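You operate a simulated robot arm through the tools that you are given. There is no shell and no other tool. Be economical: measure what you need, move in short steps, check, and stop when the job is done.

You are at the controls of a simulated robot arm. One attempt, no reset.

JOB
Add one shot of blue paste to the cup, then shut it in the vacuum box and start the pump.
Fine: Bring the slide back out to lift the cup, and leave the shot dial and the other cups as they are.

Only the result counts: the job must be done as asked and must still hold three seconds after the hand-in. Knocking over, shifting, dropping, spilling or breaking anything else fails it.

ROBOT AND FRAMES
A 7-joint arm with a two-finger parallel gripper, fixed in place. Base frame: the origin is at the foot of the arm, x ahead of it, y to its left, z up; the work surface is at about z = 850. Readings come in mm, rad, newtons and seconds.
Its first joint turns from -2.601 to 2.601 rad. Payload 3.5 kg.
The TCP is the grasp point between the finger pads, 23 mm short of the fingertips. In the tool frame z runs along the fingers and y along their closing line. The gripper opens to 94 mm. The fingers are 38 mm wide and 10 mm thick; the gripper's body (54 by 96 mm) begins 39 mm behind the TCP.
Orientation is that of the tool frame in the base frame, as [roll, pitch, yaw] about the fixed x, y, z axes, in that order (R = Rz(yaw) Ry(pitch) Rx(roll)). With the fingers straight down and closing along the base's y, the tool's x points along the base's -x, its y along +y and its z along -z.

CONTROLS
- The arm moves only by the tool apply_moves. Its argument "motion" is a list of rows, each a list of 7 numbers: the shift along the tool's x, y, z in mm, then the turn, a rotation vector about the tool's x, y, z in rad, then the opening in per cent of the stroke, from 0 (shut) to 100 (fully open). In form: [[x, y, z, ax, ay, az, claw], ...]. A call has 1 to 8 rows; each row is the pose to reach, as a shift and turn from the pose commanded when the call began, along the tool's axes at that moment. Each row takes 0.2 s and may step no farther than 50 mm and 0.15 rad from the row before; otherwise, or with a gripper value out of range, the whole call is refused. Where a pose cannot be reached the arm comes as near as it can. A force on the tool above 90 N (or 10 N above the force at the start of the call, whichever is more), or a blocked arm, ends the call early, and 0.2 s more pass. Each finger travels about 153 mm/s and halts on what it meets, pressing with about 23 N; the grip force reading is that of the motor and also rises with nothing between the fingers. The clock runs only during rows and for 0.2 s after the last one: add rows that repeat a pose to give the fingers time. It gives the time, the measured TCP pose, the force on the tool (base axes), the opening and the grip force at its end, in the units of the frame above (readings bear some noise), with the torque about the TCP (base axes, N m) and any sound that the robot's microphone picked up.
- Cameras (640 x 400 px; columns grow to the right, rows downward): "scene" is fixed at [400.4, -649.4, 1598.1]; the picture's right is [0.43, -0.90, 0.00], its down [-0.56, -0.27, -0.78] and it looks along [0.71, 0.33, -0.62] (base axes); focal length 357 px, centre (320, 200). "wrist" rides on the gripper at [86, 16, -74] in the tool frame; the picture's right is [-0.18, 0.98, 0.00], its down [-0.58, -0.11, -0.81] and it looks along [-0.79, -0.15, 0.59] (tool axes); focal length 243 px, centre (320, 200). There is no depth. A picture from a camera that has moved, and an enlarged one, comes with that camera's place and axes in the base frame and with its lens.
- get_image(camera): a new picture of that camera. No time passes.
- enlarge(camera, box): a new picture of the part [left, top, right, bottom] of that camera's present view, enlarged. No time passes.
- hand_in(): hands the job in; it is judged then, once.

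Go step by step. Nothing tells you positions but the pictures and the camera data: compare them with the known pose of the tool, close in by small moves and look again before you grip or let go. The budget is 120 turns and 76 pictures, counting those below and the enlarged ones. Unless the task says otherwise, let go and move clear before handing in, and close with one line.

The tools are called after "Emit:" by a JSON object that holds its "api" and its "payload". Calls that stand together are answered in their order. apply_moves: Moves the arm, as the interface text tells. Its arguments: {"type":"object","properties":{"motion":{"type":"array","items":{"type":"array","items":{"type":"number"}}}},"required":["motion"]} The other tools are called the same way: get_image (camera) takes a picture; enlarge (camera, box) takes an enlarged picture of a part of a camera's view; hand_in () hands the job in.

At the start:

```text
clock: 0.0
position: [1090.2, -129.1, 1126.1]
ee_rot: [3.141, 0.0, 3.141]
ft_force: [-0.1, 0.0, 0.0]
wrist_torque: [0.02, 0.02, 0.0]
grip_width: 94.0
gripper_force: 0.1
```

scene: 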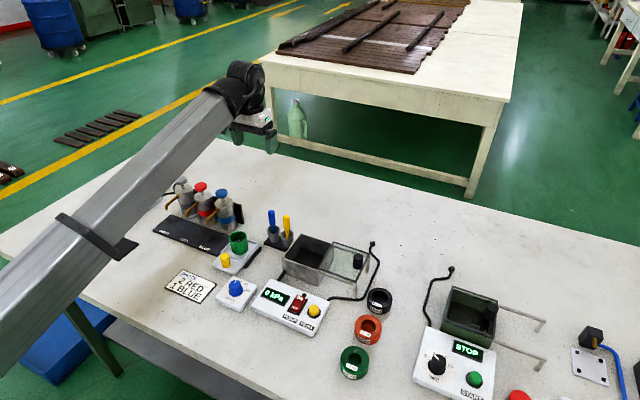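
wrist: 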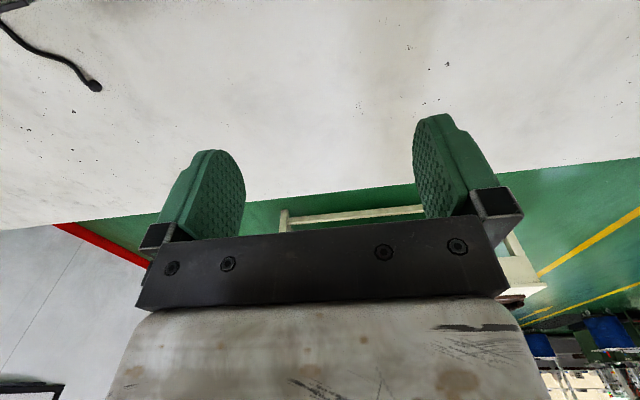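

I see a bench with paste pumps, a green cup on some slide, a vacuum box and a controller. I'll enlarge the key areas first.

Emit:
{"api": "enlarge", "payload": {"camera": "scene", "box": [150, 165, 310, 315]}}

Emit:
{"api": "enlarge", "payload": {"camera": "scene", "box": [250, 215, 410, 385]}}

Emit:
{"api": "enlarge", "payload": {"camera": "scene", "box": [400, 250, 640, 400]}}

```text
2.67 times, centred on (230, 240) of scene
camera zoom: at [400.4, -649.4, 1598.1], right [0.43, -0.9, 0.0], down [-0.56, -0.27, -0.78], along [0.71, 0.33, -0.62], focal length 952 px, centre (560, 93)
```

zoom: 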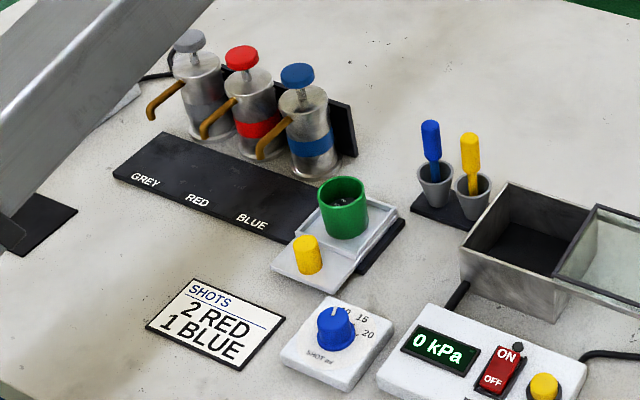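

```text
2.35 times, centred on (330, 300) of scene
camera zoom: at [400.4, -649.4, 1598.1], right [0.43, -0.9, 0.0], down [-0.56, -0.27, -0.78], along [0.71, 0.33, -0.62], focal length 840 px, centre (296, -35)
```

zoom: 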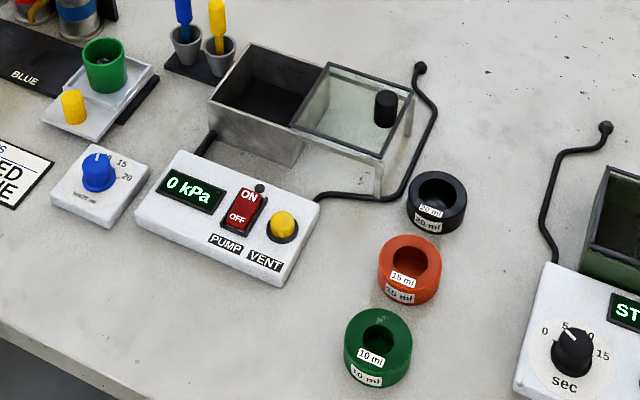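

```text
2.67 times, centred on (520, 325) of scene
camera zoom: at [400.4, -649.4, 1598.1], right [0.43, -0.9, 0.0], down [-0.56, -0.27, -0.78], along [0.71, 0.33, -0.62], focal length 952 px, centre (-213, -133)
```

zoom: 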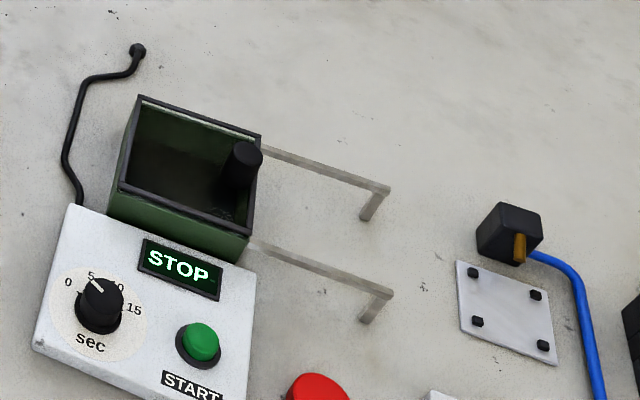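

The slide track runs along y at about x≈940. The cup is near (940,-150), the slide's yellow knob near (872,-153), the blue pump near (1017,-58) and the box near (997,-345). I'll pull the arm back to look with the wrist camera.

Emit:
{"api": "apply_moves", "payload": {"motion": [[48, 0, 0, 0, 0, 0, 100], [96, 0, 0, 0, 0, 0, 100], [144, 0, 0, 0, 0, 0, 100], [192, 0, 0, 0, 0, 0, 100], [240, 0, 0, 0, 0, 0, 100], [288, -10, 0, 0, 0, 0, 100], [330, -20, 0, 0, 0, 0, 100]]}}

Emit:
{"api": "get_image", "payload": {"camera": "wrist"}}

Emit:
{"api": "get_image", "payload": {"camera": "scene"}}

```text
clock: 1.0
position: [903.0, -133.1, 1128.6]
ee_rot: [-3.138, 0.021, 3.133]
ft_force: [10.6, -2.6, -19.9]
wrist_torque: [-0.37, -0.93, -0.05]
grip_width: 94.0
gripper_force: 0.0
stopped in row 5: the force on the tool passed its limit at 102 N (the readings are from after the stop); the commanded pose is now the measured one
```

```text
70 pictures are left
camera wrist: at [813.9, -114.9, 1204.1], right [0.19, 0.98, 0.0], down [0.56, -0.11, 0.82], along [0.8, -0.16, -0.57], focal length 243 px, centre (320, 200)
```

wrist: 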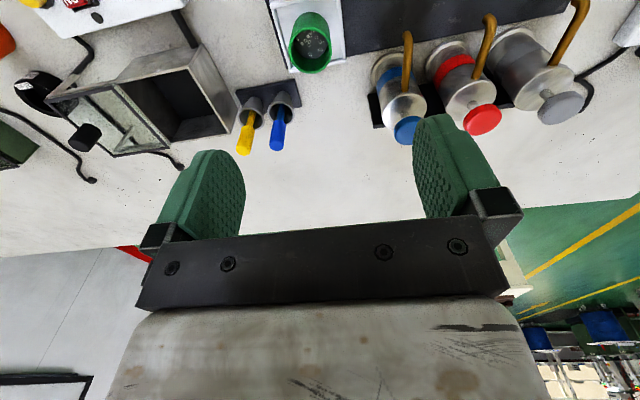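

```text
69 pictures are left
```

scene: 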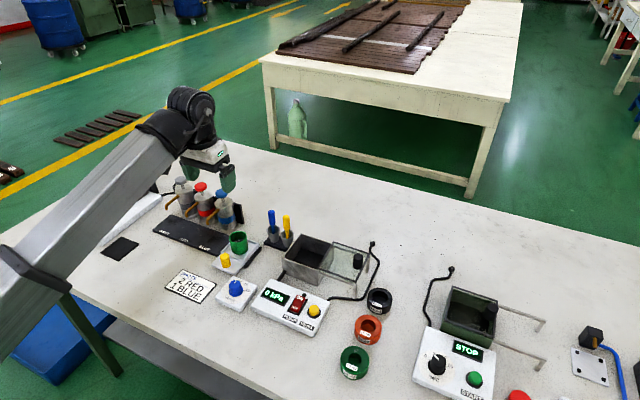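

Nothing was touched, so that stop looks like it came from moving too fast. I'll continue more gently.

Emit:
{"api": "apply_moves", "payload": {"motion": [[10, 0, 0, 0, 0, 0, 100], [35, 0, 0, 0, 0, 0, 100], [65, -5, 0, 0, 0, 0, 100], [95, -10, 0, 0, 0, 0, 100], [125, -15, 0, 0, 0, 0, 100], [150, -20, 0, 0, 0, 0, 100], [160, -20, 0, 0, 0, 0, 100]]}}

Emit:
{"api": "get_image", "payload": {"camera": "wrist"}}

```text
clock: 1.8
position: [855.6, -132.5, 1126.8]
ee_rot: [-3.135, 0.037, 3.124]
ft_force: [10.6, -2.7, -19.7]
wrist_torque: [-0.38, -0.93, -0.08]
grip_width: 93.6
gripper_force: 0.1
stopped in row 3: the force on the tool passed its limit at 99 N (the readings are from after the stop); the commanded pose is now the measured one
```

```text
68 pictures are left
camera wrist: at [765.8, -115.2, 1200.6], right [0.2, 0.98, 0.0], down [0.55, -0.11, 0.83], along [0.81, -0.17, -0.56], focal length 243 px, centre (320, 200)
```

wrist: 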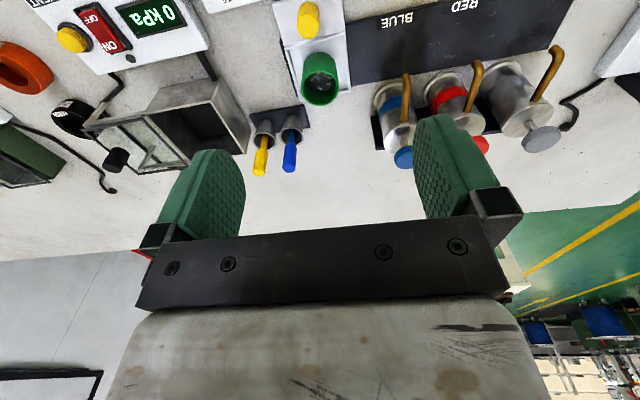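

The force reading stays nonzero, so I'll hold still for a moment to see if it settles.

Emit:
{"api": "apply_moves", "payload": {"motion": [[0, 0, 0, 0, 0, 0, 100], [0, 0, 0, 0, 0, 0, 100]]}}

Emit:
{"api": "enlarge", "payload": {"camera": "scene", "box": [80, 60, 320, 210]}}

```text
clock: 2.4
position: [855.3, -133.4, 1126.2]
ee_rot: [-3.137, 0.035, 3.123]
ft_force: [14.1, -2.2, -33.1]
wrist_torque: [-0.74, -1.99, -0.15]
grip_width: 94.1
gripper_force: 0.0
```

```text
2.67 times, centred on (200, 135) of scene
camera zoom: at [400.4, -649.4, 1598.1], right [0.43, -0.9, 0.0], down [-0.56, -0.27, -0.78], along [0.71, 0.33, -0.62], focal length 952 px, centre (640, 373)
```

zoom: 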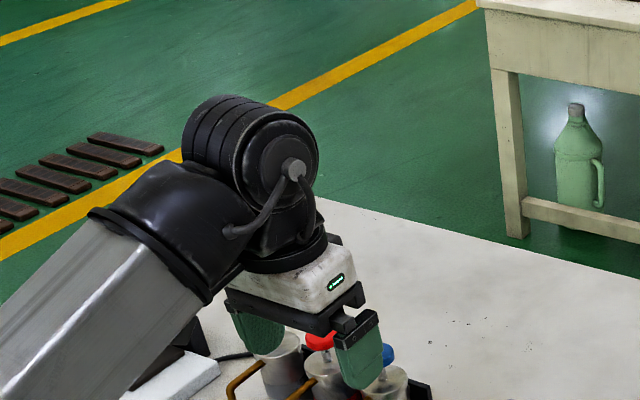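

The gripper seems to press on the forearm at this high, close-in pose. I'll tilt the fingers outward a little and come lower to relieve it.

Emit:
{"api": "apply_moves", "payload": {"motion": [[-10, 0, 5, 0, -0.05, 0, 100], [-10, 0, 15, 0, -0.1, 0, 100], [-10, 0, 25, 0, -0.15, 0, 100], [-10, 0, 35, 0, -0.2, 0, 100], [-10, 0, 35, 0, -0.2, 0, 100]]}}

```text
clock: 3.6
position: [865.0, -133.2, 1092.0]
ee_rot: [-3.136, 0.235, 3.126]
ft_force: [0.5, 0.5, 0.5]
wrist_torque: [0.0, 0.0, 0.01]
grip_width: 94.1
gripper_force: 0.1
```

Contact is relieved. I'll descend toward the yellow knob of the slide.

Emit:
{"api": "apply_moves", "payload": {"motion": [[0, -5, 20, 0, 0, 0, 100], [0, -10, 45, 0, 0, 0, 100], [0, -15, 70, 0, 0.04, 0, 80], [0, -20, 95, 0, 0.08, 0, 60], [0, -20, 115, 0, 0.1, 0, 60], [0, -20, 115, 0, 0.1, 0, 60]]}}

Emit:
{"api": "get_image", "payload": {"camera": "wrist"}}

Emit:
{"api": "enlarge", "payload": {"camera": "scene", "box": [150, 165, 310, 315]}}

```text
clock: 5.0
position: [890.1, -155.6, 981.9]
ee_rot: [-3.136, 0.133, 3.126]
ft_force: [0.0, 0.8, -0.4]
wrist_torque: [0.0, 0.02, 0.01]
grip_width: 56.5
gripper_force: 0.0
```

```text
66 pictures are left
camera wrist: at [794.6, -136.2, 1045.8], right [0.2, 0.98, 0.02], down [0.47, -0.11, 0.88], along [0.86, -0.17, -0.48], focal length 243 px, centre (320, 200)
```

wrist: 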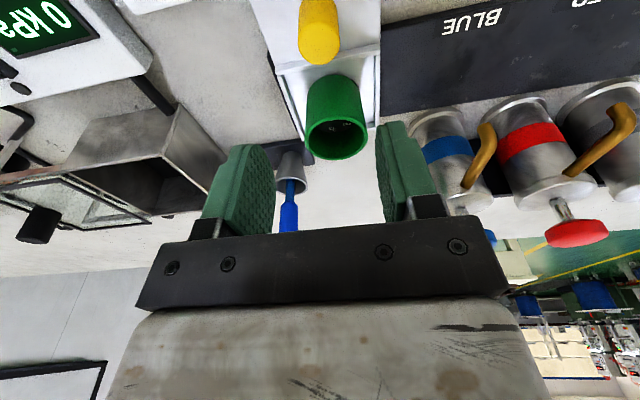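

```text
2.67 times, centred on (230, 240) of scene
camera zoom: at [400.4, -649.4, 1598.1], right [0.43, -0.9, 0.0], down [-0.56, -0.27, -0.78], along [0.71, 0.33, -0.62], focal length 952 px, centre (560, 93)
```

zoom: 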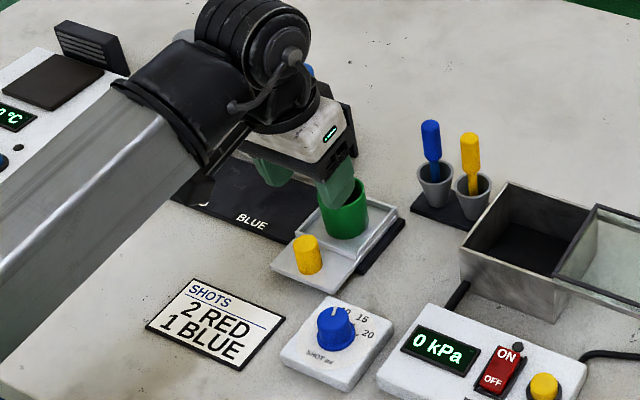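

The knob is at about (876,-152) with its top at z≈900. The cup is at about (942,-150) with its rim at z≈917, and the blue spout tip is at about (943,-48,921). Next I descend over the knob.

Emit:
{"api": "apply_moves", "payload": {"motion": [[15, 2, 15, 0, 0, 0, 60], [22, 3, 38, 0, 0, 0, 60], [25, 3, 60, 0, 0, 0, 60], [25, 3, 60, 0, 0, 0, 60]]}}

Emit:
{"api": "get_image", "payload": {"camera": "wrist"}}

Emit:
{"api": "enlarge", "payload": {"camera": "scene", "box": [190, 215, 290, 285]}}

```text
clock: 6.0
position: [875.3, -151.9, 919.0]
ee_rot: [-3.135, 0.135, 3.126]
ft_force: [0.5, 0.0, -0.1]
wrist_torque: [0.03, -0.01, 0.01]
grip_width: 56.4
gripper_force: 0.1
```

```text
64 pictures are left
camera wrist: at [780.0, -133.2, 983.2], right [0.2, 0.98, 0.02], down [0.47, -0.11, 0.88], along [0.86, -0.17, -0.48], focal length 243 px, centre (320, 200)
```

wrist: 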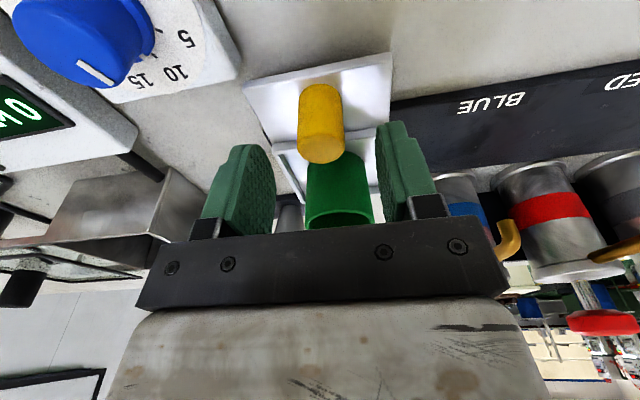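

```text
5.71 times, centred on (240, 250) of scene
camera zoom: at [400.4, -649.4, 1598.1], right [0.43, -0.9, 0.0], down [-0.56, -0.27, -0.78], along [0.71, 0.33, -0.62], focal length 2039 px, centre (777, -86)
```

zoom: 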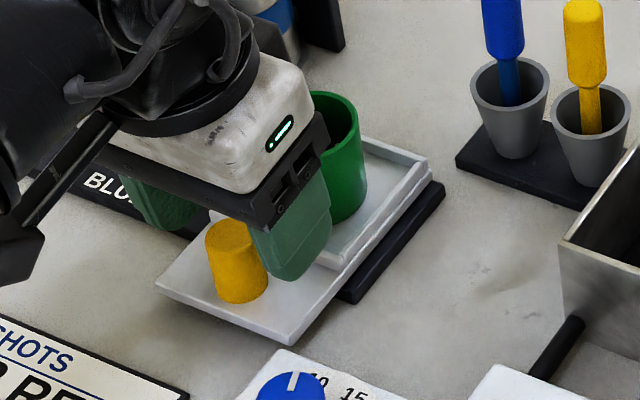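

The knob is centred between the fingers. I'll lower 25 mm and grip.

Emit:
{"api": "apply_moves", "payload": {"motion": [[2, 0, 12, 0, 0, 0, 60], [3, 0, 25, 0, 0, 0, 60], [3, 0, 25, 0, 0, 0, 20], [3, 0, 25, 0, 0, 0, 10], [3, 0, 25, 0, 0, 0, 10]]}}

```text
clock: 7.2
position: [875.5, -149.2, 896.1]
ee_rot: [-3.14, 0.139, 3.128]
ft_force: [-2.6, 23.5, 72.5]
wrist_torque: [1.27, -1.4, 0.91]
grip_width: 25.4
gripper_force: 17.7
```

I have the knob (25 mm), but there is an upward load, so I'll ease up slightly.

Emit:
{"api": "apply_moves", "payload": {"motion": [[0, 2, -3, 0, 0, 0, 10], [0, 3, -4, 0, 0, 0, 10]]}}

Emit:
{"api": "enlarge", "payload": {"camera": "scene", "box": [190, 215, 290, 285]}}

```text
clock: 7.8
position: [875.5, -150.4, 897.2]
ee_rot: [-3.139, 0.134, 3.124]
ft_force: [6.7, 6.6, 25.8]
wrist_torque: [0.96, -0.54, 0.45]
grip_width: 24.4
gripper_force: 16.4
```

```text
5.71 times, centred on (240, 250) of scene
camera zoom: at [400.4, -649.4, 1598.1], right [0.43, -0.9, 0.0], down [-0.56, -0.27, -0.78], along [0.71, 0.33, -0.62], focal length 2039 px, centre (777, -86)
```

zoom: 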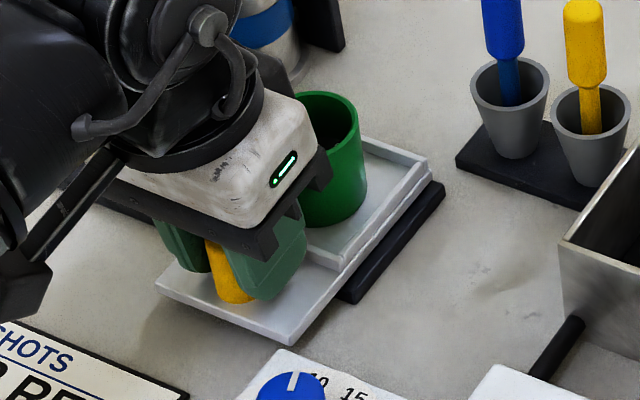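

Gripped. Now I slide +y toward BLUE in gentle steps, about 75 mm first.

Emit:
{"api": "apply_moves", "payload": {"motion": [[0, 5, 0, 0, 0, 0, 10], [0, 15, 0, 0, 0, 0, 10], [0.5, 28, 0, 0, 0, 0, 10], [1, 42, 0, 0, 0, 0, 10], [1, 56, 0, 0, 0, 0, 10], [1, 68, 0, 0, 0, 0, 10], [1, 75, 0, 0, 0, 0, 10]]}}

Emit:
{"api": "enlarge", "payload": {"camera": "scene", "box": [170, 190, 290, 285]}}

Emit:
{"api": "get_image", "payload": {"camera": "wrist"}}

```text
clock: 9.4
position: [875.9, -72.4, 896.4]
ee_rot: [-3.136, 0.136, 3.126]
ft_force: [21.8, 0.4, 14.1]
wrist_torque: [0.67, 0.22, 0.03]
grip_width: 23.7
gripper_force: 45.1
```

```text
4.21 times, centred on (230, 238) of scene
camera zoom: at [400.4, -649.4, 1598.1], right [0.43, -0.9, 0.0], down [-0.56, -0.27, -0.78], along [0.71, 0.33, -0.62], focal length 1502 px, centre (699, 42)
```

zoom: 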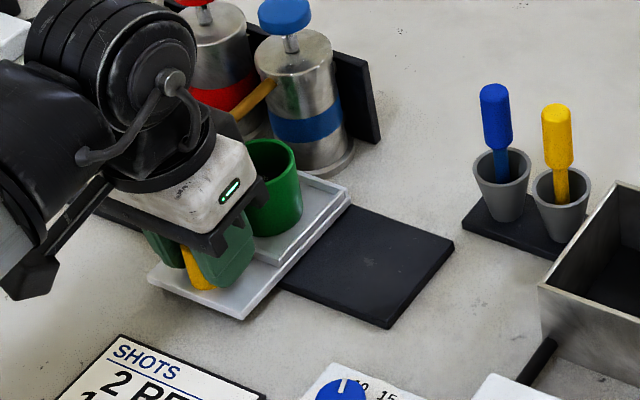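

```text
60 pictures are left
camera wrist: at [779.4, -55.2, 961.2], right [0.2, 0.98, 0.02], down [0.46, -0.11, 0.88], along [0.86, -0.17, -0.48], focal length 243 px, centre (320, 200)
```

wrist: 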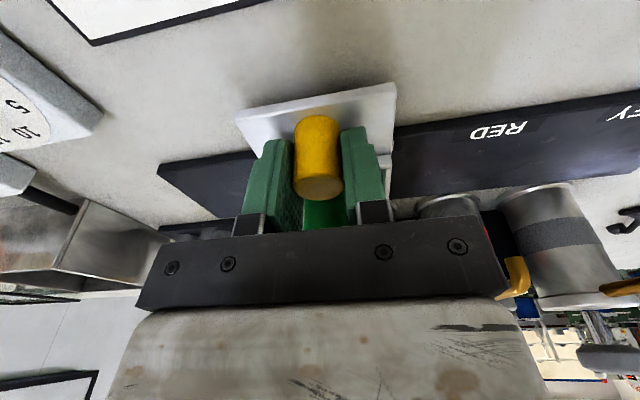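

Sliding works. I need about 23–25 mm more, so I'll move 23 mm and listen for a detent.

Emit:
{"api": "apply_moves", "payload": {"motion": [[0, 6, 0, 0, 0, 0, 10], [0, 13, 0, 0, 0, 0, 10], [0, 19, 0, 0, 0, 0, 10], [0, 22.5, 0, 0, 0, 0, 10], [0, 22.5, 0, 0, 0, 0, 10]]}}

Emit:
{"api": "enlarge", "payload": {"camera": "scene", "box": [170, 170, 270, 250]}}

```text
clock: 10.6
position: [875.5, -50.7, 896.2]
ee_rot: [-3.136, 0.136, 3.126]
ft_force: [1.9, 3.1, 31.3]
wrist_torque: [0.94, -1.33, -0.19]
grip_width: 23.5
gripper_force: 45.5
```

```text
5.00 times, centred on (220, 210) of scene
camera zoom: at [400.4, -649.4, 1598.1], right [0.43, -0.9, 0.0], down [-0.56, -0.27, -0.78], along [0.71, 0.33, -0.62], focal length 1784 px, centre (820, 150)
```

zoom: 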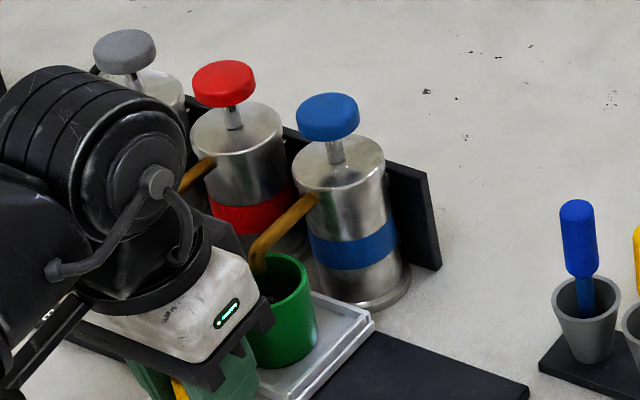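

The cup is under or near the blue spout. I'll release and back off to check alignment.

Emit:
{"api": "apply_moves", "payload": {"motion": [[0, 0, 0, 0, 0, 0, 30], [0, 0, 0, 0, 0, 0, 50], [2, 0, -15, 0, 0, 0, 60], [10, 0, -40, 0, 0, 0, 60], [20, 0, -65, 0, -0.03, 0, 60], [30, -10, -85, 0, -0.06, 0, 60], [40, -20, -100, 0, -0.06, 0, 60], [40, -20, -100, 0, -0.06, 0, 60]]}}

Emit:
{"api": "get_image", "payload": {"camera": "wrist"}}

Emit:
{"api": "enlarge", "payload": {"camera": "scene", "box": [170, 170, 270, 250]}}

```text
clock: 12.4
position: [820.7, -70.2, 989.5]
ee_rot: [-3.138, 0.195, 3.125]
ft_force: [0.5, 0.9, 0.5]
wrist_torque: [0.0, 0.01, 0.01]
grip_width: 56.4
gripper_force: 0.2
```

```text
58 pictures are left
camera wrist: at [722.1, -51.1, 1048.4], right [0.2, 0.98, 0.03], down [0.41, -0.11, 0.9], along [0.89, -0.17, -0.43], focal length 243 px, centre (320, 200)
```

wrist: 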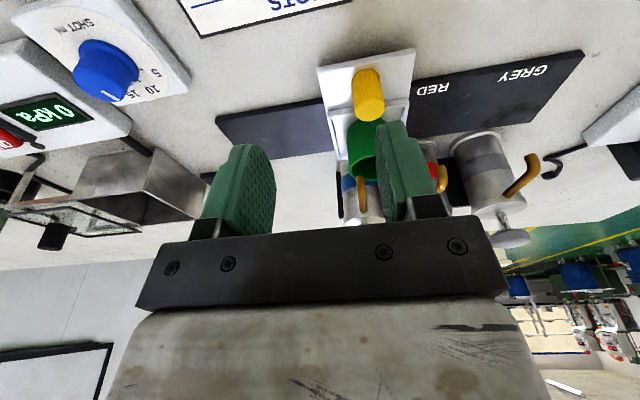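

```text
5.00 times, centred on (220, 210) of scene
camera zoom: at [400.4, -649.4, 1598.1], right [0.43, -0.9, 0.0], down [-0.56, -0.27, -0.78], along [0.71, 0.33, -0.62], focal length 1784 px, centre (820, 150)
```

zoom: 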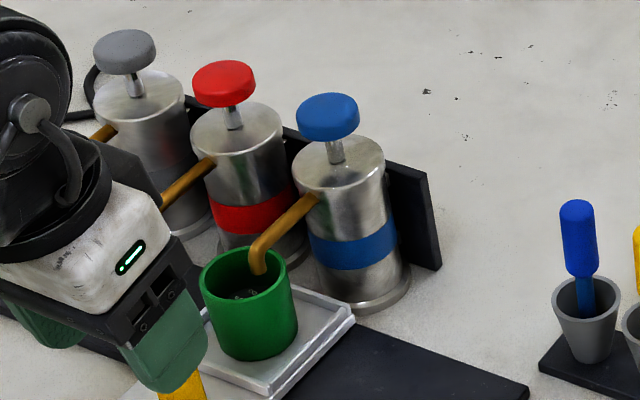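

The slide shifted a bit on release, perhaps snapping into a detent. I'll look closer.

Emit:
{"api": "enlarge", "payload": {"camera": "wrist", "box": [300, 50, 460, 250]}}

Emit:
{"api": "enlarge", "payload": {"camera": "scene", "box": [190, 205, 250, 255]}}

```text
2.00 times, centred on (380, 150) of wrist
camera zoom: at [722.1, -51.1, 1048.4], right [0.2, 0.98, 0.03], down [0.41, -0.11, 0.9], along [0.89, -0.17, -0.43], focal length 485 px, centre (200, 300)
```

zoom: 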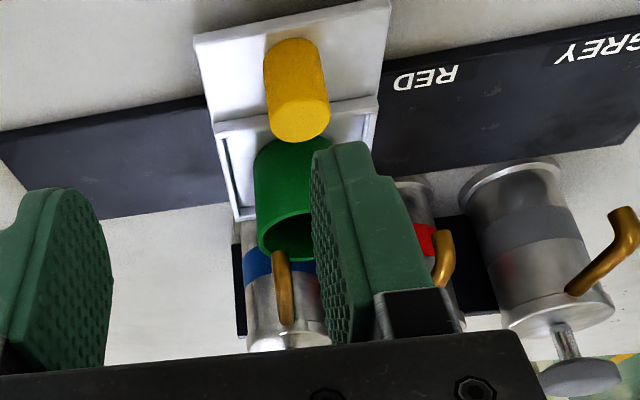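

```text
8.00 times, centred on (220, 230) of scene
camera zoom: at [400.4, -649.4, 1598.1], right [0.43, -0.9, 0.0], down [-0.56, -0.27, -0.78], along [0.71, 0.33, -0.62], focal length 2855 px, centre (1120, -40)
```

zoom: 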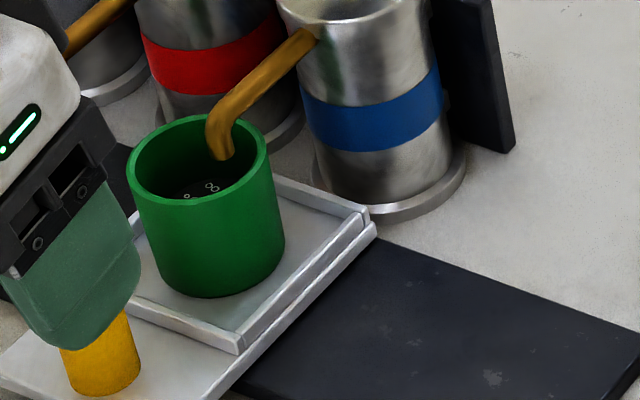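

The cup is about 7 mm past centre, with the knob at y≈-37 and the target near -44. I'll regrip the knob and correct it.

Emit:
{"api": "apply_moves", "payload": {"motion": [[-12, 10, 15, 0, 0.02, 0, 60], [-25, 20, 30, 0, 0.04, 0, 60], [-38, 28, 45, 0, 0.06, 0, 60], [-43, 31, 60, 0, 0.06, 0, 60], [-40, 32, 80, 0, 0.06, 0, 60], [-36, 32, 100, 0, 0.06, 0, 60], [-36, 32, 100, 0, 0.06, 0, 60]]}}

Emit:
{"api": "get_image", "payload": {"camera": "wrist"}}

Emit:
{"api": "enlarge", "payload": {"camera": "scene", "box": [190, 205, 250, 255]}}

```text
clock: 14.0
position: [879.5, -40.6, 900.3]
ee_rot: [-3.136, 0.135, 3.125]
ft_force: [-0.4, -0.4, -0.3]
wrist_torque: [-0.02, -0.01, 0.03]
grip_width: 56.3
gripper_force: 0.1
```

```text
54 pictures are left
camera wrist: at [783.1, -21.2, 964.3], right [0.2, 0.98, 0.02], down [0.47, -0.11, 0.88], along [0.86, -0.17, -0.48], focal length 243 px, centre (320, 200)
```

wrist: 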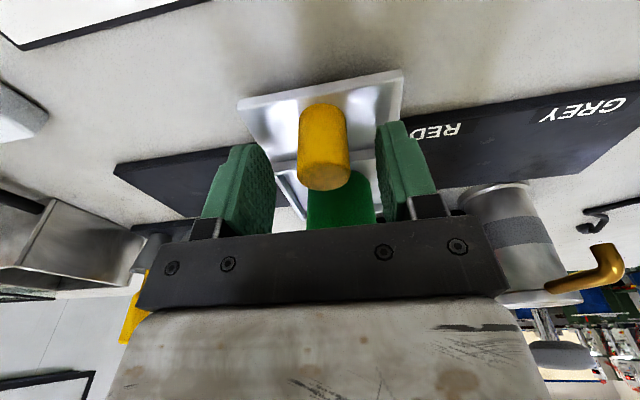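

```text
8.00 times, centred on (220, 230) of scene
camera zoom: at [400.4, -649.4, 1598.1], right [0.43, -0.9, 0.0], down [-0.56, -0.27, -0.78], along [0.71, 0.33, -0.62], focal length 2855 px, centre (1120, -40)
```

zoom: 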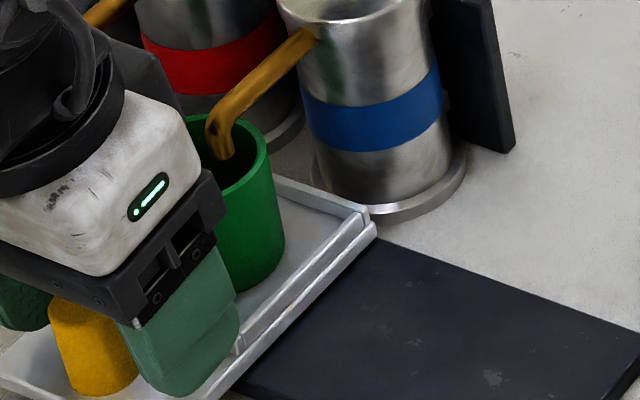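

The slide stayed put. I'll grip, shift to y≈-44 and release gradually.

Emit:
{"api": "apply_moves", "payload": {"motion": [[3, 0, 0, 0, 0, 0, 45], [3, 0, 0, 0, 0, 0, 30], [3, 0, 0, 0, 0, 0, 23], [3, -2, 0, 0, 0, 0, 23], [3, -4, 0, 0, 0, 0, 23], [3, -4, 0, 0, 0, 0, 23]]}}

Emit:
{"api": "apply_moves", "payload": {"motion": [[0, 0, 0, 0, 0, 0, 26], [0, 0, 0, 0, 0, 0, 28], [0, 0, 0, 0, 0, 0, 31], [0, 0, 0, 0, 0, 0, 35], [0, 0, 0, 0, 0, 0, 40], [0, 0, 0, 0, 0, 0, 40]]}}

Emit:
{"api": "enlarge", "payload": {"camera": "scene", "box": [190, 205, 250, 255]}}

Emit:
{"api": "get_image", "payload": {"camera": "wrist"}}

```text
clock: 15.4
position: [877.1, -45.0, 898.5]
ee_rot: [-3.135, 0.137, 3.125]
ft_force: [16.1, 0.9, 13.0]
wrist_torque: [0.77, 0.92, 0.04]
grip_width: 23.6
gripper_force: 45.3
```

```text
clock: 16.8
position: [874.9, -44.9, 897.6]
ee_rot: [-3.135, 0.135, 3.127]
ft_force: [-0.6, -0.1, 0.7]
wrist_torque: [-0.01, 0.01, -0.01]
grip_width: 37.8
gripper_force: 0.1
```

```text
8.00 times, centred on (220, 230) of scene
camera zoom: at [400.4, -649.4, 1598.1], right [0.43, -0.9, 0.0], down [-0.56, -0.27, -0.78], along [0.71, 0.33, -0.62], focal length 2855 px, centre (1120, -40)
```

zoom: 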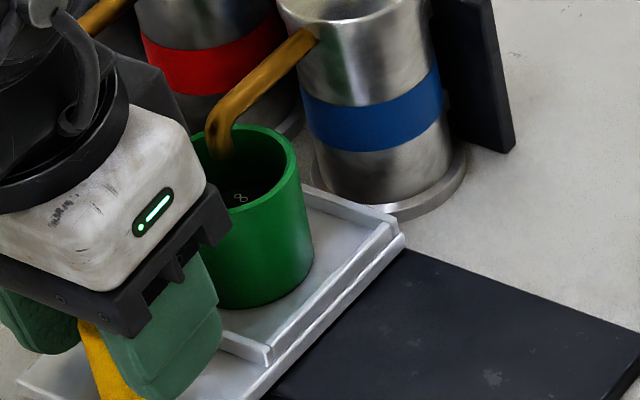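

```text
51 pictures are left
camera wrist: at [779.3, -26.0, 963.1], right [0.2, 0.98, 0.02], down [0.47, -0.11, 0.88], along [0.86, -0.17, -0.48], focal length 243 px, centre (320, 200)
```

wrist: 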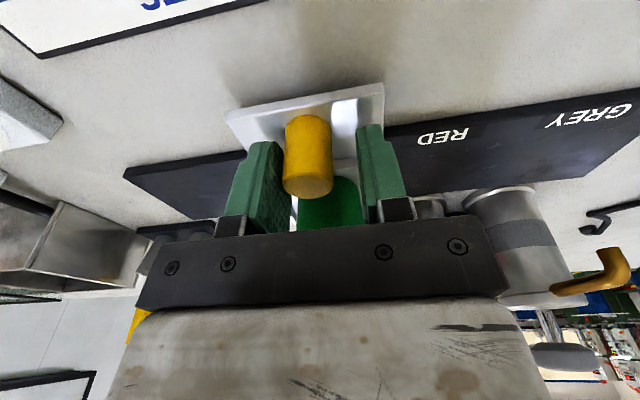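

The cup is now centred under the blue spout to within about 3 mm. I'll lift straight off the knob and go above the blue pump head at about (1018,-50,982).

Emit:
{"api": "apply_moves", "payload": {"motion": [[-2, -1, -15, 0, 0, 0, 42], [-5, -1, -38, 0, 0, 0, 42], [-9, -1, -62, 0, 0, 0, 30], [-20, -2, -88, 0, 0, 0, 10], [-32, -3, -112, 0, 0, 0, 0], [-44, -4, -135, 0, 0, 0, 0], [-55, -4, -150, 0, 0, 0, 0], [-60, -4, -155, 0, 0, 0, 0]]}}

Emit:
{"api": "enlarge", "payload": {"camera": "scene", "box": [170, 165, 290, 265]}}

Emit:
{"api": "get_image", "payload": {"camera": "wrist"}}

```text
clock: 18.6
position: [914.8, -46.2, 1061.6]
ee_rot: [-3.136, 0.135, 3.125]
ft_force: [0.5, 0.2, -0.6]
wrist_torque: [-0.01, 0.0, 0.03]
grip_width: 0.0
gripper_force: 22.7
```

```text
4.00 times, centred on (230, 215) of scene
camera zoom: at [400.4, -649.4, 1598.1], right [0.43, -0.9, 0.0], down [-0.56, -0.27, -0.78], along [0.71, 0.33, -0.62], focal length 1427 px, centre (680, 140)
```

zoom: 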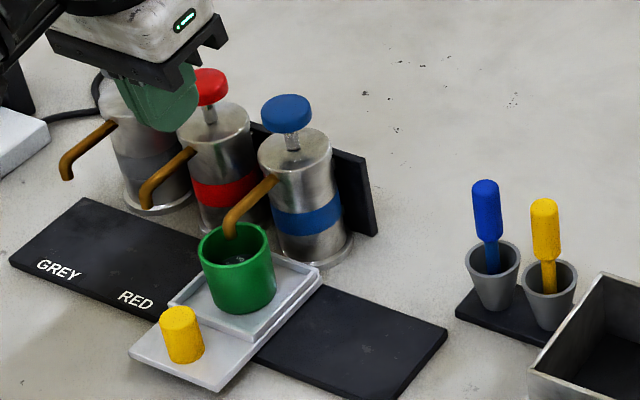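

```text
49 pictures are left
camera wrist: at [818.8, -27.2, 1125.4], right [0.2, 0.98, 0.02], down [0.47, -0.11, 0.88], along [0.86, -0.17, -0.48], focal length 243 px, centre (320, 200)
```

wrist: 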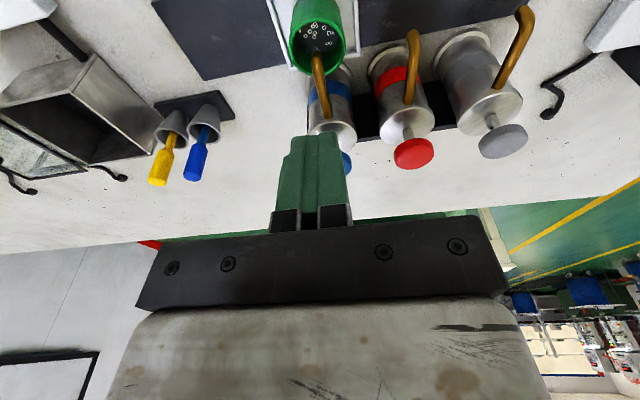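

Cap positions: grey y≈100, red 25, blue about -50, all at x≈1014. I'll move above the blue cap with the tool straight down.

Emit:
{"api": "apply_moves", "payload": {"motion": [[-10, 0, 3, 0, 0.01, 0, 0], [-30, -1, 10, 0, 0.04, 0, 0], [-50, -1, 18, 0, 0.08, 0, 0], [-72, -2, 26, 0, 0.11, 0, 0], [-90, -2, 34, 0, 0.135, 0, 0], [-94, -2.5, 38, 0, 0.135, 0, 0], [-94, -2.5, 38, 0, 0.135, 0, 0]]}}

Emit:
{"api": "enlarge", "payload": {"camera": "scene", "box": [170, 145, 290, 245]}}

Emit:
{"api": "get_image", "payload": {"camera": "wrist"}}

```text
clock: 20.2
position: [1010.8, -51.8, 1034.4]
ee_rot: [-3.135, 0.0, 3.124]
ft_force: [0.0, -0.6, 0.5]
wrist_torque: [-0.05, -0.02, 0.01]
grip_width: 0.0
gripper_force: 23.1
```

```text
4.00 times, centred on (230, 195) of scene
camera zoom: at [400.4, -649.4, 1598.1], right [0.43, -0.9, 0.0], down [-0.56, -0.27, -0.78], along [0.71, 0.33, -0.62], focal length 1427 px, centre (680, 220)
```

zoom: 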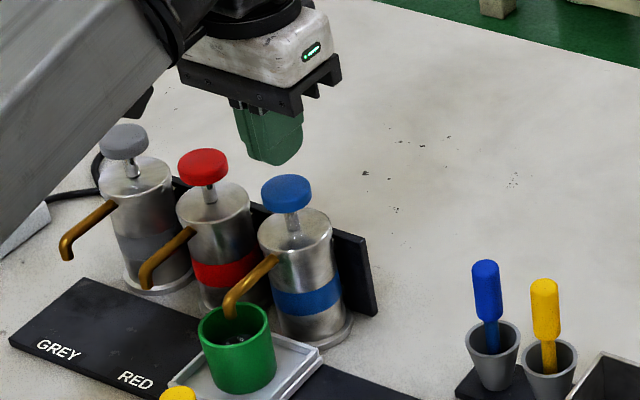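

```text
47 pictures are left
camera wrist: at [924.6, -32.4, 1111.8], right [0.2, 0.98, -0.01], down [0.58, -0.11, 0.81], along [0.79, -0.17, -0.59], focal length 243 px, centre (320, 200)
```

wrist: 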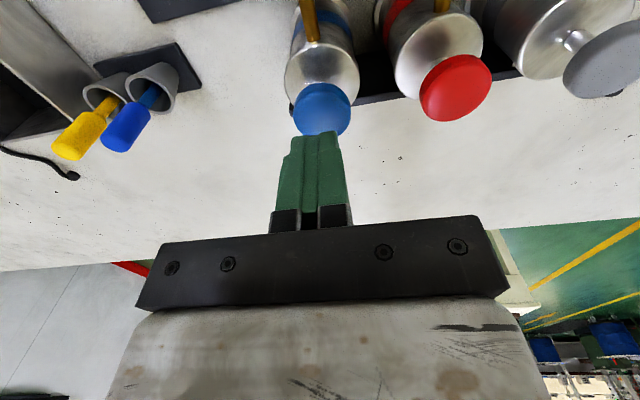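

The tool is right above the blue cap. I'll press down in small steps.

Emit:
{"api": "apply_moves", "payload": {"motion": [[-1, 1, 6, 0, 0, 0, 0], [-1, 1, 12, 0, 0, 0, 0], [-1, 1, 18, 0, 0, 0, 0], [-1, 1, 22, 0, 0, 0, 0], [-1, 1, 26, 0, 0, 0, 0], [-1, 1, 30, 0, 0, 0, 0]]}}

Emit:
{"api": "enlarge", "payload": {"camera": "scene", "box": [190, 145, 270, 245]}}

```text
clock: 21.6
position: [1013.5, -51.3, 1005.2]
ee_rot: [-3.137, 0.001, 3.123]
ft_force: [-1.0, -0.3, 2.1]
wrist_torque: [0.03, 0.02, -0.01]
grip_width: 0.0
gripper_force: 22.7
```

```text
4.00 times, centred on (230, 195) of scene
camera zoom: at [400.4, -649.4, 1598.1], right [0.43, -0.9, 0.0], down [-0.56, -0.27, -0.78], along [0.71, 0.33, -0.62], focal length 1427 px, centre (680, 220)
```

zoom: 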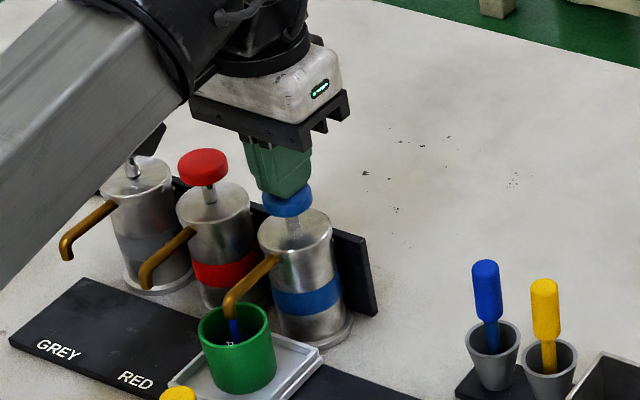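

Blue paste is already coming out. I'll complete this same stroke gently to the stop without letting up.

Emit:
{"api": "apply_moves", "payload": {"motion": [[0, 0, 3, 0, 0, 0, 0], [0, 0, 6, 0, 0, 0, 0], [0, 0, 9, 0, 0, 0, 0], [0, 0, 12, 0, 0, 0, 0]]}}

Emit:
{"api": "enlarge", "payload": {"camera": "scene", "box": [190, 145, 270, 245]}}

```text
clock: 22.6
position: [1012.4, -50.5, 993.4]
ee_rot: [-3.136, 0.0, 3.123]
ft_force: [-2.0, 2.9, 7.4]
wrist_torque: [0.12, 0.05, 0.06]
grip_width: 0.1
gripper_force: 23.3
```

```text
4.00 times, centred on (230, 195) of scene
camera zoom: at [400.4, -649.4, 1598.1], right [0.43, -0.9, 0.0], down [-0.56, -0.27, -0.78], along [0.71, 0.33, -0.62], focal length 1427 px, centre (680, 220)
```

zoom: 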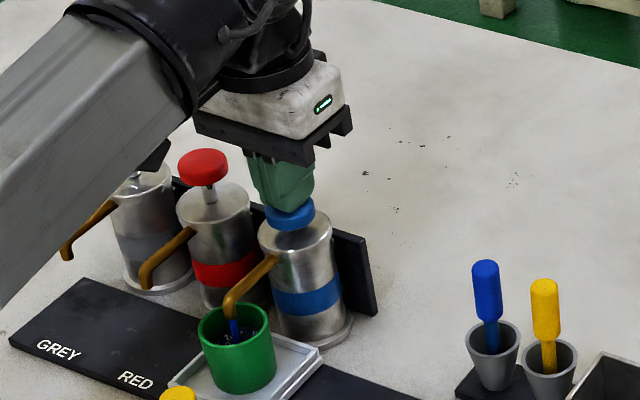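

The stroke is nearly complete. I'll press a little more to bottom out.

Emit:
{"api": "apply_moves", "payload": {"motion": [[0, 0, 3, 0, 0, 0, 0], [0, 0, 6, 0, 0, 0, 0], [0, 0, 8, 0, 0, 0, 0], [0, 0, 8, 0, 0, 0, 0]]}}

Emit:
{"api": "enlarge", "payload": {"camera": "scene", "box": [190, 145, 270, 245]}}

```text
clock: 23.6
position: [1013.3, -52.0, 988.2]
ee_rot: [-3.136, 0.004, 3.124]
ft_force: [6.4, 4.6, 58.0]
wrist_torque: [0.16, 0.27, -0.07]
grip_width: 0.0
gripper_force: 22.3
```

```text
4.00 times, centred on (230, 195) of scene
camera zoom: at [400.4, -649.4, 1598.1], right [0.43, -0.9, 0.0], down [-0.56, -0.27, -0.78], along [0.71, 0.33, -0.62], focal length 1427 px, centre (680, 220)
```

zoom: 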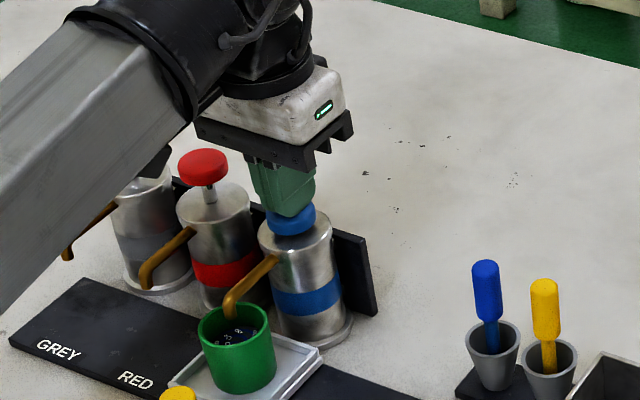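

The pump bottomed out and the shot finished. I'll lift off.

Emit:
{"api": "apply_moves", "payload": {"motion": [[0, 0, -10, 0, 0, 0, 0], [0, 0, -25, 0, 0, 0, 0], [0, 0, -42, 0, 0, 0, 0], [0, 0, -58, 0, 0, 0, 0], [2, 0, -66, 0, 0, 0, 0], [2, 0, -66, 0, 0, 0, 0]]}}

Emit:
{"api": "apply_moves", "payload": {"motion": [[10, 0, 0, 0, -0.02, 0, 0], [30, 0, 0, 0, -0.05, 0, 10], [52, 2, 0, 0, -0.09, 0, 30], [75, 3, 2, 0, -0.135, 0, 50], [98, 4, 6, 0, -0.135, 0, 60], [118, 4, 15, 0, -0.135, 0, 60], [130, 4, 25, 0, -0.135, 0, 60], [133, 4, 30, 0, -0.135, 0, 60]]}}

Emit:
{"api": "enlarge", "payload": {"camera": "scene", "box": [170, 165, 290, 265]}}

Emit:
{"api": "get_image", "payload": {"camera": "wrist"}}

```text
clock: 25.0
position: [1009.9, -51.0, 1052.1]
ee_rot: [-3.138, 0.0, 3.124]
ft_force: [0.4, -0.3, 0.4]
wrist_torque: [0.0, -0.04, 0.01]
grip_width: 0.0
gripper_force: 23.0
```

```text
clock: 26.8
position: [876.2, -44.7, 1020.1]
ee_rot: [-3.137, 0.136, 3.126]
ft_force: [-0.9, 0.4, 0.1]
wrist_torque: [-0.05, -0.01, 0.02]
grip_width: 56.5
gripper_force: 0.1
```

```text
4.00 times, centred on (230, 215) of scene
camera zoom: at [400.4, -649.4, 1598.1], right [0.43, -0.9, 0.0], down [-0.56, -0.27, -0.78], along [0.71, 0.33, -0.62], focal length 1427 px, centre (680, 140)
```

zoom: 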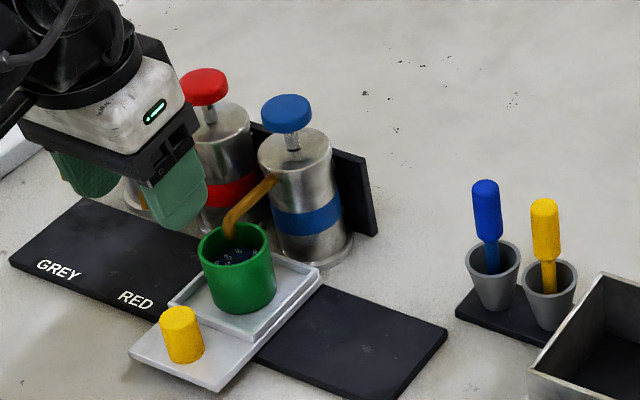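

```text
42 pictures are left
camera wrist: at [780.8, -26.6, 1084.7], right [0.2, 0.98, 0.02], down [0.47, -0.11, 0.88], along [0.86, -0.17, -0.48], focal length 243 px, centre (320, 200)
```

wrist: 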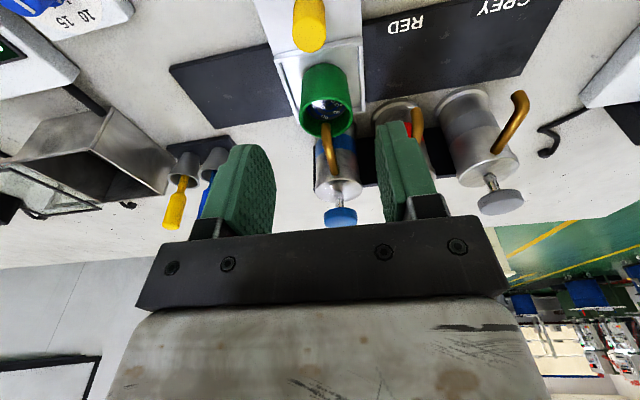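

The shot is in the cup. Next I'll regrip the slide knob and bring it back out to y≈-150.

Emit:
{"api": "apply_moves", "payload": {"motion": [[3, -2, 25, 0, 0, 0, 60], [6, -4, 50, 0, 0, 0, 60], [9, -4, 75, 0, 0, 0, 60], [13, -4, 100, 0, 0, 0, 60], [16.5, -4, 121, 0, 0, 0, 60], [16.5, -4, 121, 0, 0, 0, 45], [16.5, -4, 121, 0, 0, 0, 30], [16.5, -4, 121, 0, 0, 0, 20]]}}

Emit:
{"api": "apply_moves", "payload": {"motion": [[0, -4, 0, 0, 0, 0, 20], [0, -13, 0, 0, 0, 0, 20], [0, -26, 0, 0, 0, 0, 20], [0, -40, 0, 0, 0, 0, 20], [0, -54, 0, 0, 0, 0, 20], [-1, -68, 0, 0, 0, 0, 20], [-1, -80, 0, 0, 0, 0, 20], [-1, -86, 0, 0, 0, 0, 20]]}}

Emit:
{"api": "enlarge", "payload": {"camera": "scene", "box": [170, 175, 310, 275]}}

```text
clock: 28.6
position: [875.5, -50.5, 896.8]
ee_rot: [-3.137, 0.135, 3.127]
ft_force: [0.4, 0.0, -2.8]
wrist_torque: [0.74, -0.41, 0.02]
grip_width: 23.8
gripper_force: 45.2
```

```text
clock: 30.4
position: [877.5, -135.7, 900.6]
ee_rot: [-3.137, 0.135, 3.125]
ft_force: [-2.3, 0.5, 26.4]
wrist_torque: [0.66, 0.55, -0.06]
grip_width: 23.7
gripper_force: 44.9
```

```text
4.00 times, centred on (240, 225) of scene
camera zoom: at [400.4, -649.4, 1598.1], right [0.43, -0.9, 0.0], down [-0.56, -0.27, -0.78], along [0.71, 0.33, -0.62], focal length 1427 px, centre (640, 100)
```

zoom: 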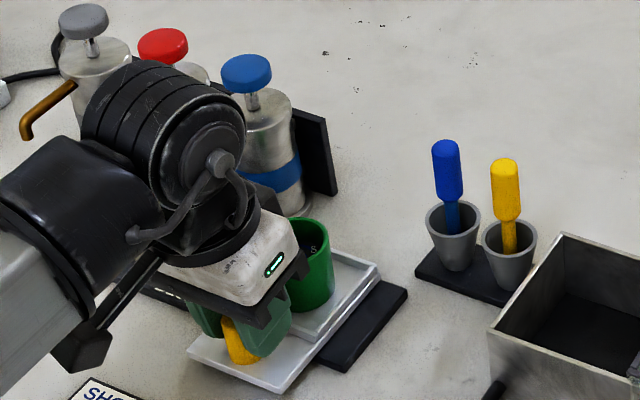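

About 15 mm more brings it to the original out position.

Emit:
{"api": "apply_moves", "payload": {"motion": [[0, -5, 0, 0, 0, 0, 20], [0, -10, 0, 0, 0, 0, 20], [0, -14, 0, 0, 0, 0, 20], [0, -15, 0, 0, 0, 0, 20]]}}

Emit:
{"api": "apply_moves", "payload": {"motion": [[0, 0, 0, 0, 0, 0, 26], [0, 0, 0, 0, 0, 0, 28], [0, 0, 0, 0, 0, 0, 31], [0, 0, 0, 0, 0, 0, 35], [0, 0, 0, 0, 0, 0, 45], [-2, 0, -20, 0, 0, 0, 45], [-4, 0, -45, 0, 0, 0, 50], [-7, 0, -62, 0, 0, 0, 60]]}}

Emit:
{"api": "enlarge", "payload": {"camera": "scene", "box": [170, 175, 310, 275]}}

Emit:
{"api": "get_image", "payload": {"camera": "wrist"}}

```text
clock: 31.4
position: [877.7, -149.9, 900.4]
ee_rot: [-3.137, 0.136, 3.125]
ft_force: [-5.5, 9.0, 36.2]
wrist_torque: [0.78, 0.12, -0.05]
grip_width: 23.9
gripper_force: 45.0
```

```text
clock: 33.2
position: [874.5, -151.3, 962.8]
ee_rot: [-3.137, 0.135, 3.127]
ft_force: [-1.2, 0.0, 0.2]
wrist_torque: [-0.06, 0.03, -0.04]
grip_width: 56.4
gripper_force: 0.0
```

```text
4.00 times, centred on (240, 225) of scene
camera zoom: at [400.4, -649.4, 1598.1], right [0.43, -0.9, 0.0], down [-0.56, -0.27, -0.78], along [0.71, 0.33, -0.62], focal length 1427 px, centre (640, 100)
```

zoom: 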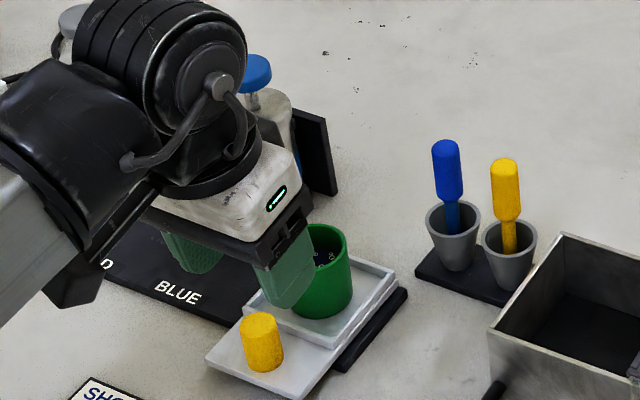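

```text
39 pictures are left
camera wrist: at [778.7, -131.7, 1028.1], right [0.2, 0.98, 0.02], down [0.47, -0.11, 0.88], along [0.86, -0.17, -0.48], focal length 243 px, centre (320, 200)
```

wrist: 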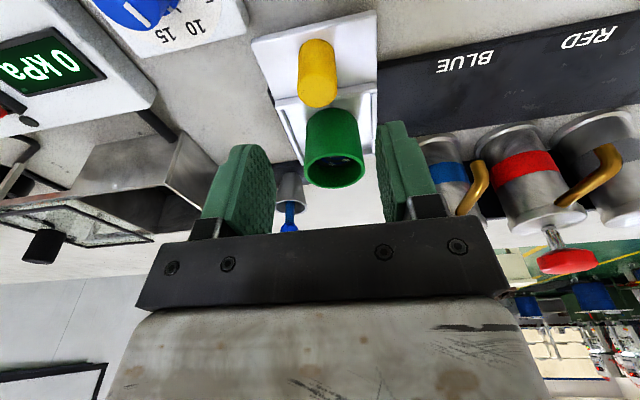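

The slide is back out. The cup is at about (941,-151) with its rim at z≈912. I'll move above it with more outward tilt, which will help reach into the box, and with the gripper fully open.

Emit:
{"api": "apply_moves", "payload": {"motion": [[-8, 0, -12, 0, -0.03, 0, 70], [-25, 0, -20, 0, -0.07, 0, 85], [-45, 1, -20, 0, -0.12, 0, 100], [-60, 1, -18, 0, -0.165, 0, 100], [-63, 1, -17, 0, -0.165, 0, 100], [-63, 1, -17, 0, -0.165, 0, 100]]}}

Emit:
{"api": "get_image", "payload": {"camera": "wrist"}}

Emit:
{"api": "enlarge", "payload": {"camera": "scene", "box": [170, 175, 310, 275]}}

```text
clock: 34.6
position: [936.3, -151.0, 988.2]
ee_rot: [-3.136, 0.3, 3.127]
ft_force: [-0.2, 0.4, -0.5]
wrist_torque: [0.0, 0.04, 0.01]
grip_width: 94.1
gripper_force: 0.1
```

```text
38 pictures are left
camera wrist: at [830.8, -131.0, 1036.0], right [0.19, 0.98, 0.05], down [0.32, -0.11, 0.94], along [0.93, -0.17, -0.33], focal length 243 px, centre (320, 200)
```

wrist: 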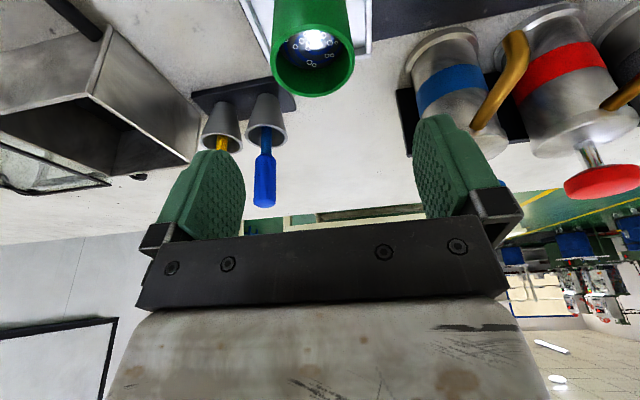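

```text
4.00 times, centred on (240, 225) of scene
camera zoom: at [400.4, -649.4, 1598.1], right [0.43, -0.9, 0.0], down [-0.56, -0.27, -0.78], along [0.71, 0.33, -0.62], focal length 1427 px, centre (640, 100)
```

zoom: 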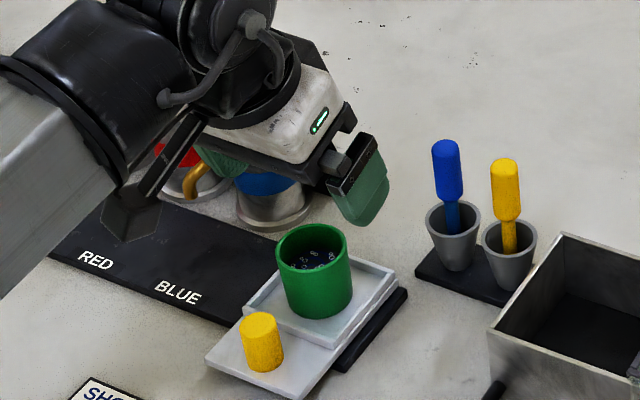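

Aligned with the cup. Descending with the gripper fully open around it.

Emit:
{"api": "apply_moves", "payload": {"motion": [[6, -0.5, 22, 0, 0, 0, 100], [12, -0.5, 44, 0, 0, 0, 100], [18, -0.5, 64, 0, 0, 0, 100], [23, -0.5, 81, 0, 0, 0, 100], [23, -0.5, 81, 0, 0, 0, 100]]}}

Emit:
{"api": "get_image", "payload": {"camera": "wrist"}}

Emit:
{"api": "enlarge", "payload": {"camera": "scene", "box": [170, 175, 310, 275]}}

```text
clock: 35.8
position: [939.9, -151.6, 901.1]
ee_rot: [-3.136, 0.299, 3.126]
ft_force: [0.3, -0.2, 0.2]
wrist_torque: [0.0, 0.01, 0.01]
grip_width: 93.8
gripper_force: 0.0
```

```text
36 pictures are left
camera wrist: at [834.4, -132.6, 949.2], right [0.19, 0.98, 0.05], down [0.32, -0.11, 0.94], along [0.93, -0.17, -0.33], focal length 243 px, centre (320, 200)
```

wrist: 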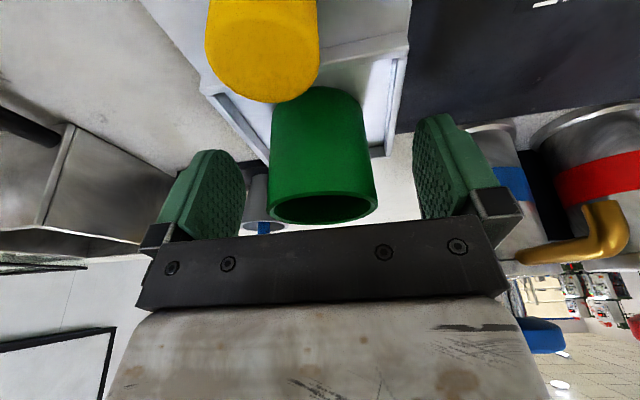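

```text
4.00 times, centred on (240, 225) of scene
camera zoom: at [400.4, -649.4, 1598.1], right [0.43, -0.9, 0.0], down [-0.56, -0.27, -0.78], along [0.71, 0.33, -0.62], focal length 1427 px, centre (640, 100)
```

zoom: 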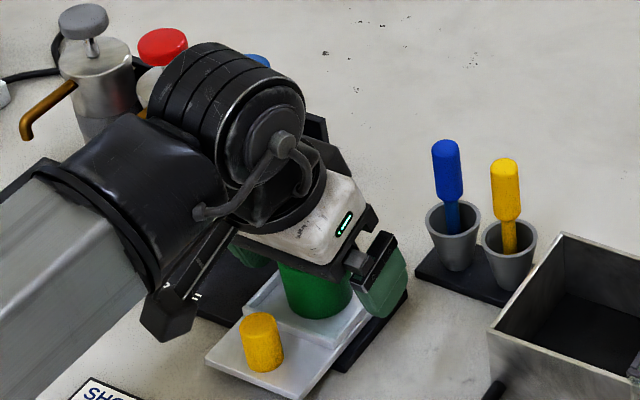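

The cup is between the fingers and nothing is touching. I'll close gently.

Emit:
{"api": "apply_moves", "payload": {"motion": [[0, 0, 0, 0, 0, 0, 80], [0, 0, 0, 0, 0, 0, 65], [0, 0, 0, 0, 0, 0, 58], [0, 0, 0, 0, 0, 0, 52], [0, 0, 0, 0, 0, 0, 48], [0, 0, 0, 0, 0, 0, 45], [0, 0, 0, 0, 0, 0, 45]]}}

Emit:
{"api": "enlarge", "payload": {"camera": "scene", "box": [170, 175, 310, 275]}}

```text
clock: 37.4
position: [939.1, -149.4, 901.1]
ee_rot: [-3.135, 0.299, 3.128]
ft_force: [0.1, 14.4, -5.6]
wrist_torque: [0.83, -0.26, 0.56]
grip_width: 75.7
gripper_force: 45.6
```

```text
4.00 times, centred on (240, 225) of scene
camera zoom: at [400.4, -649.4, 1598.1], right [0.43, -0.9, 0.0], down [-0.56, -0.27, -0.78], along [0.71, 0.33, -0.62], focal length 1427 px, centre (640, 100)
```

zoom: 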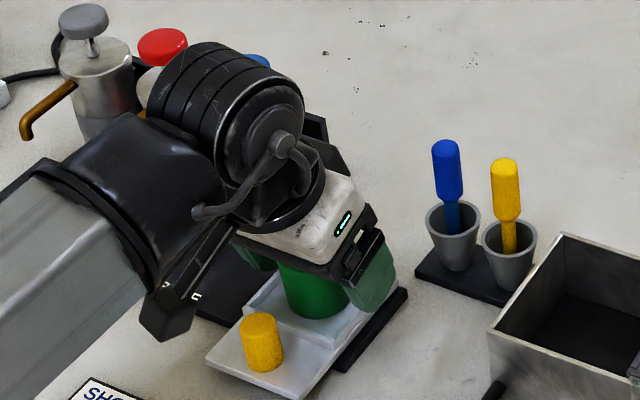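

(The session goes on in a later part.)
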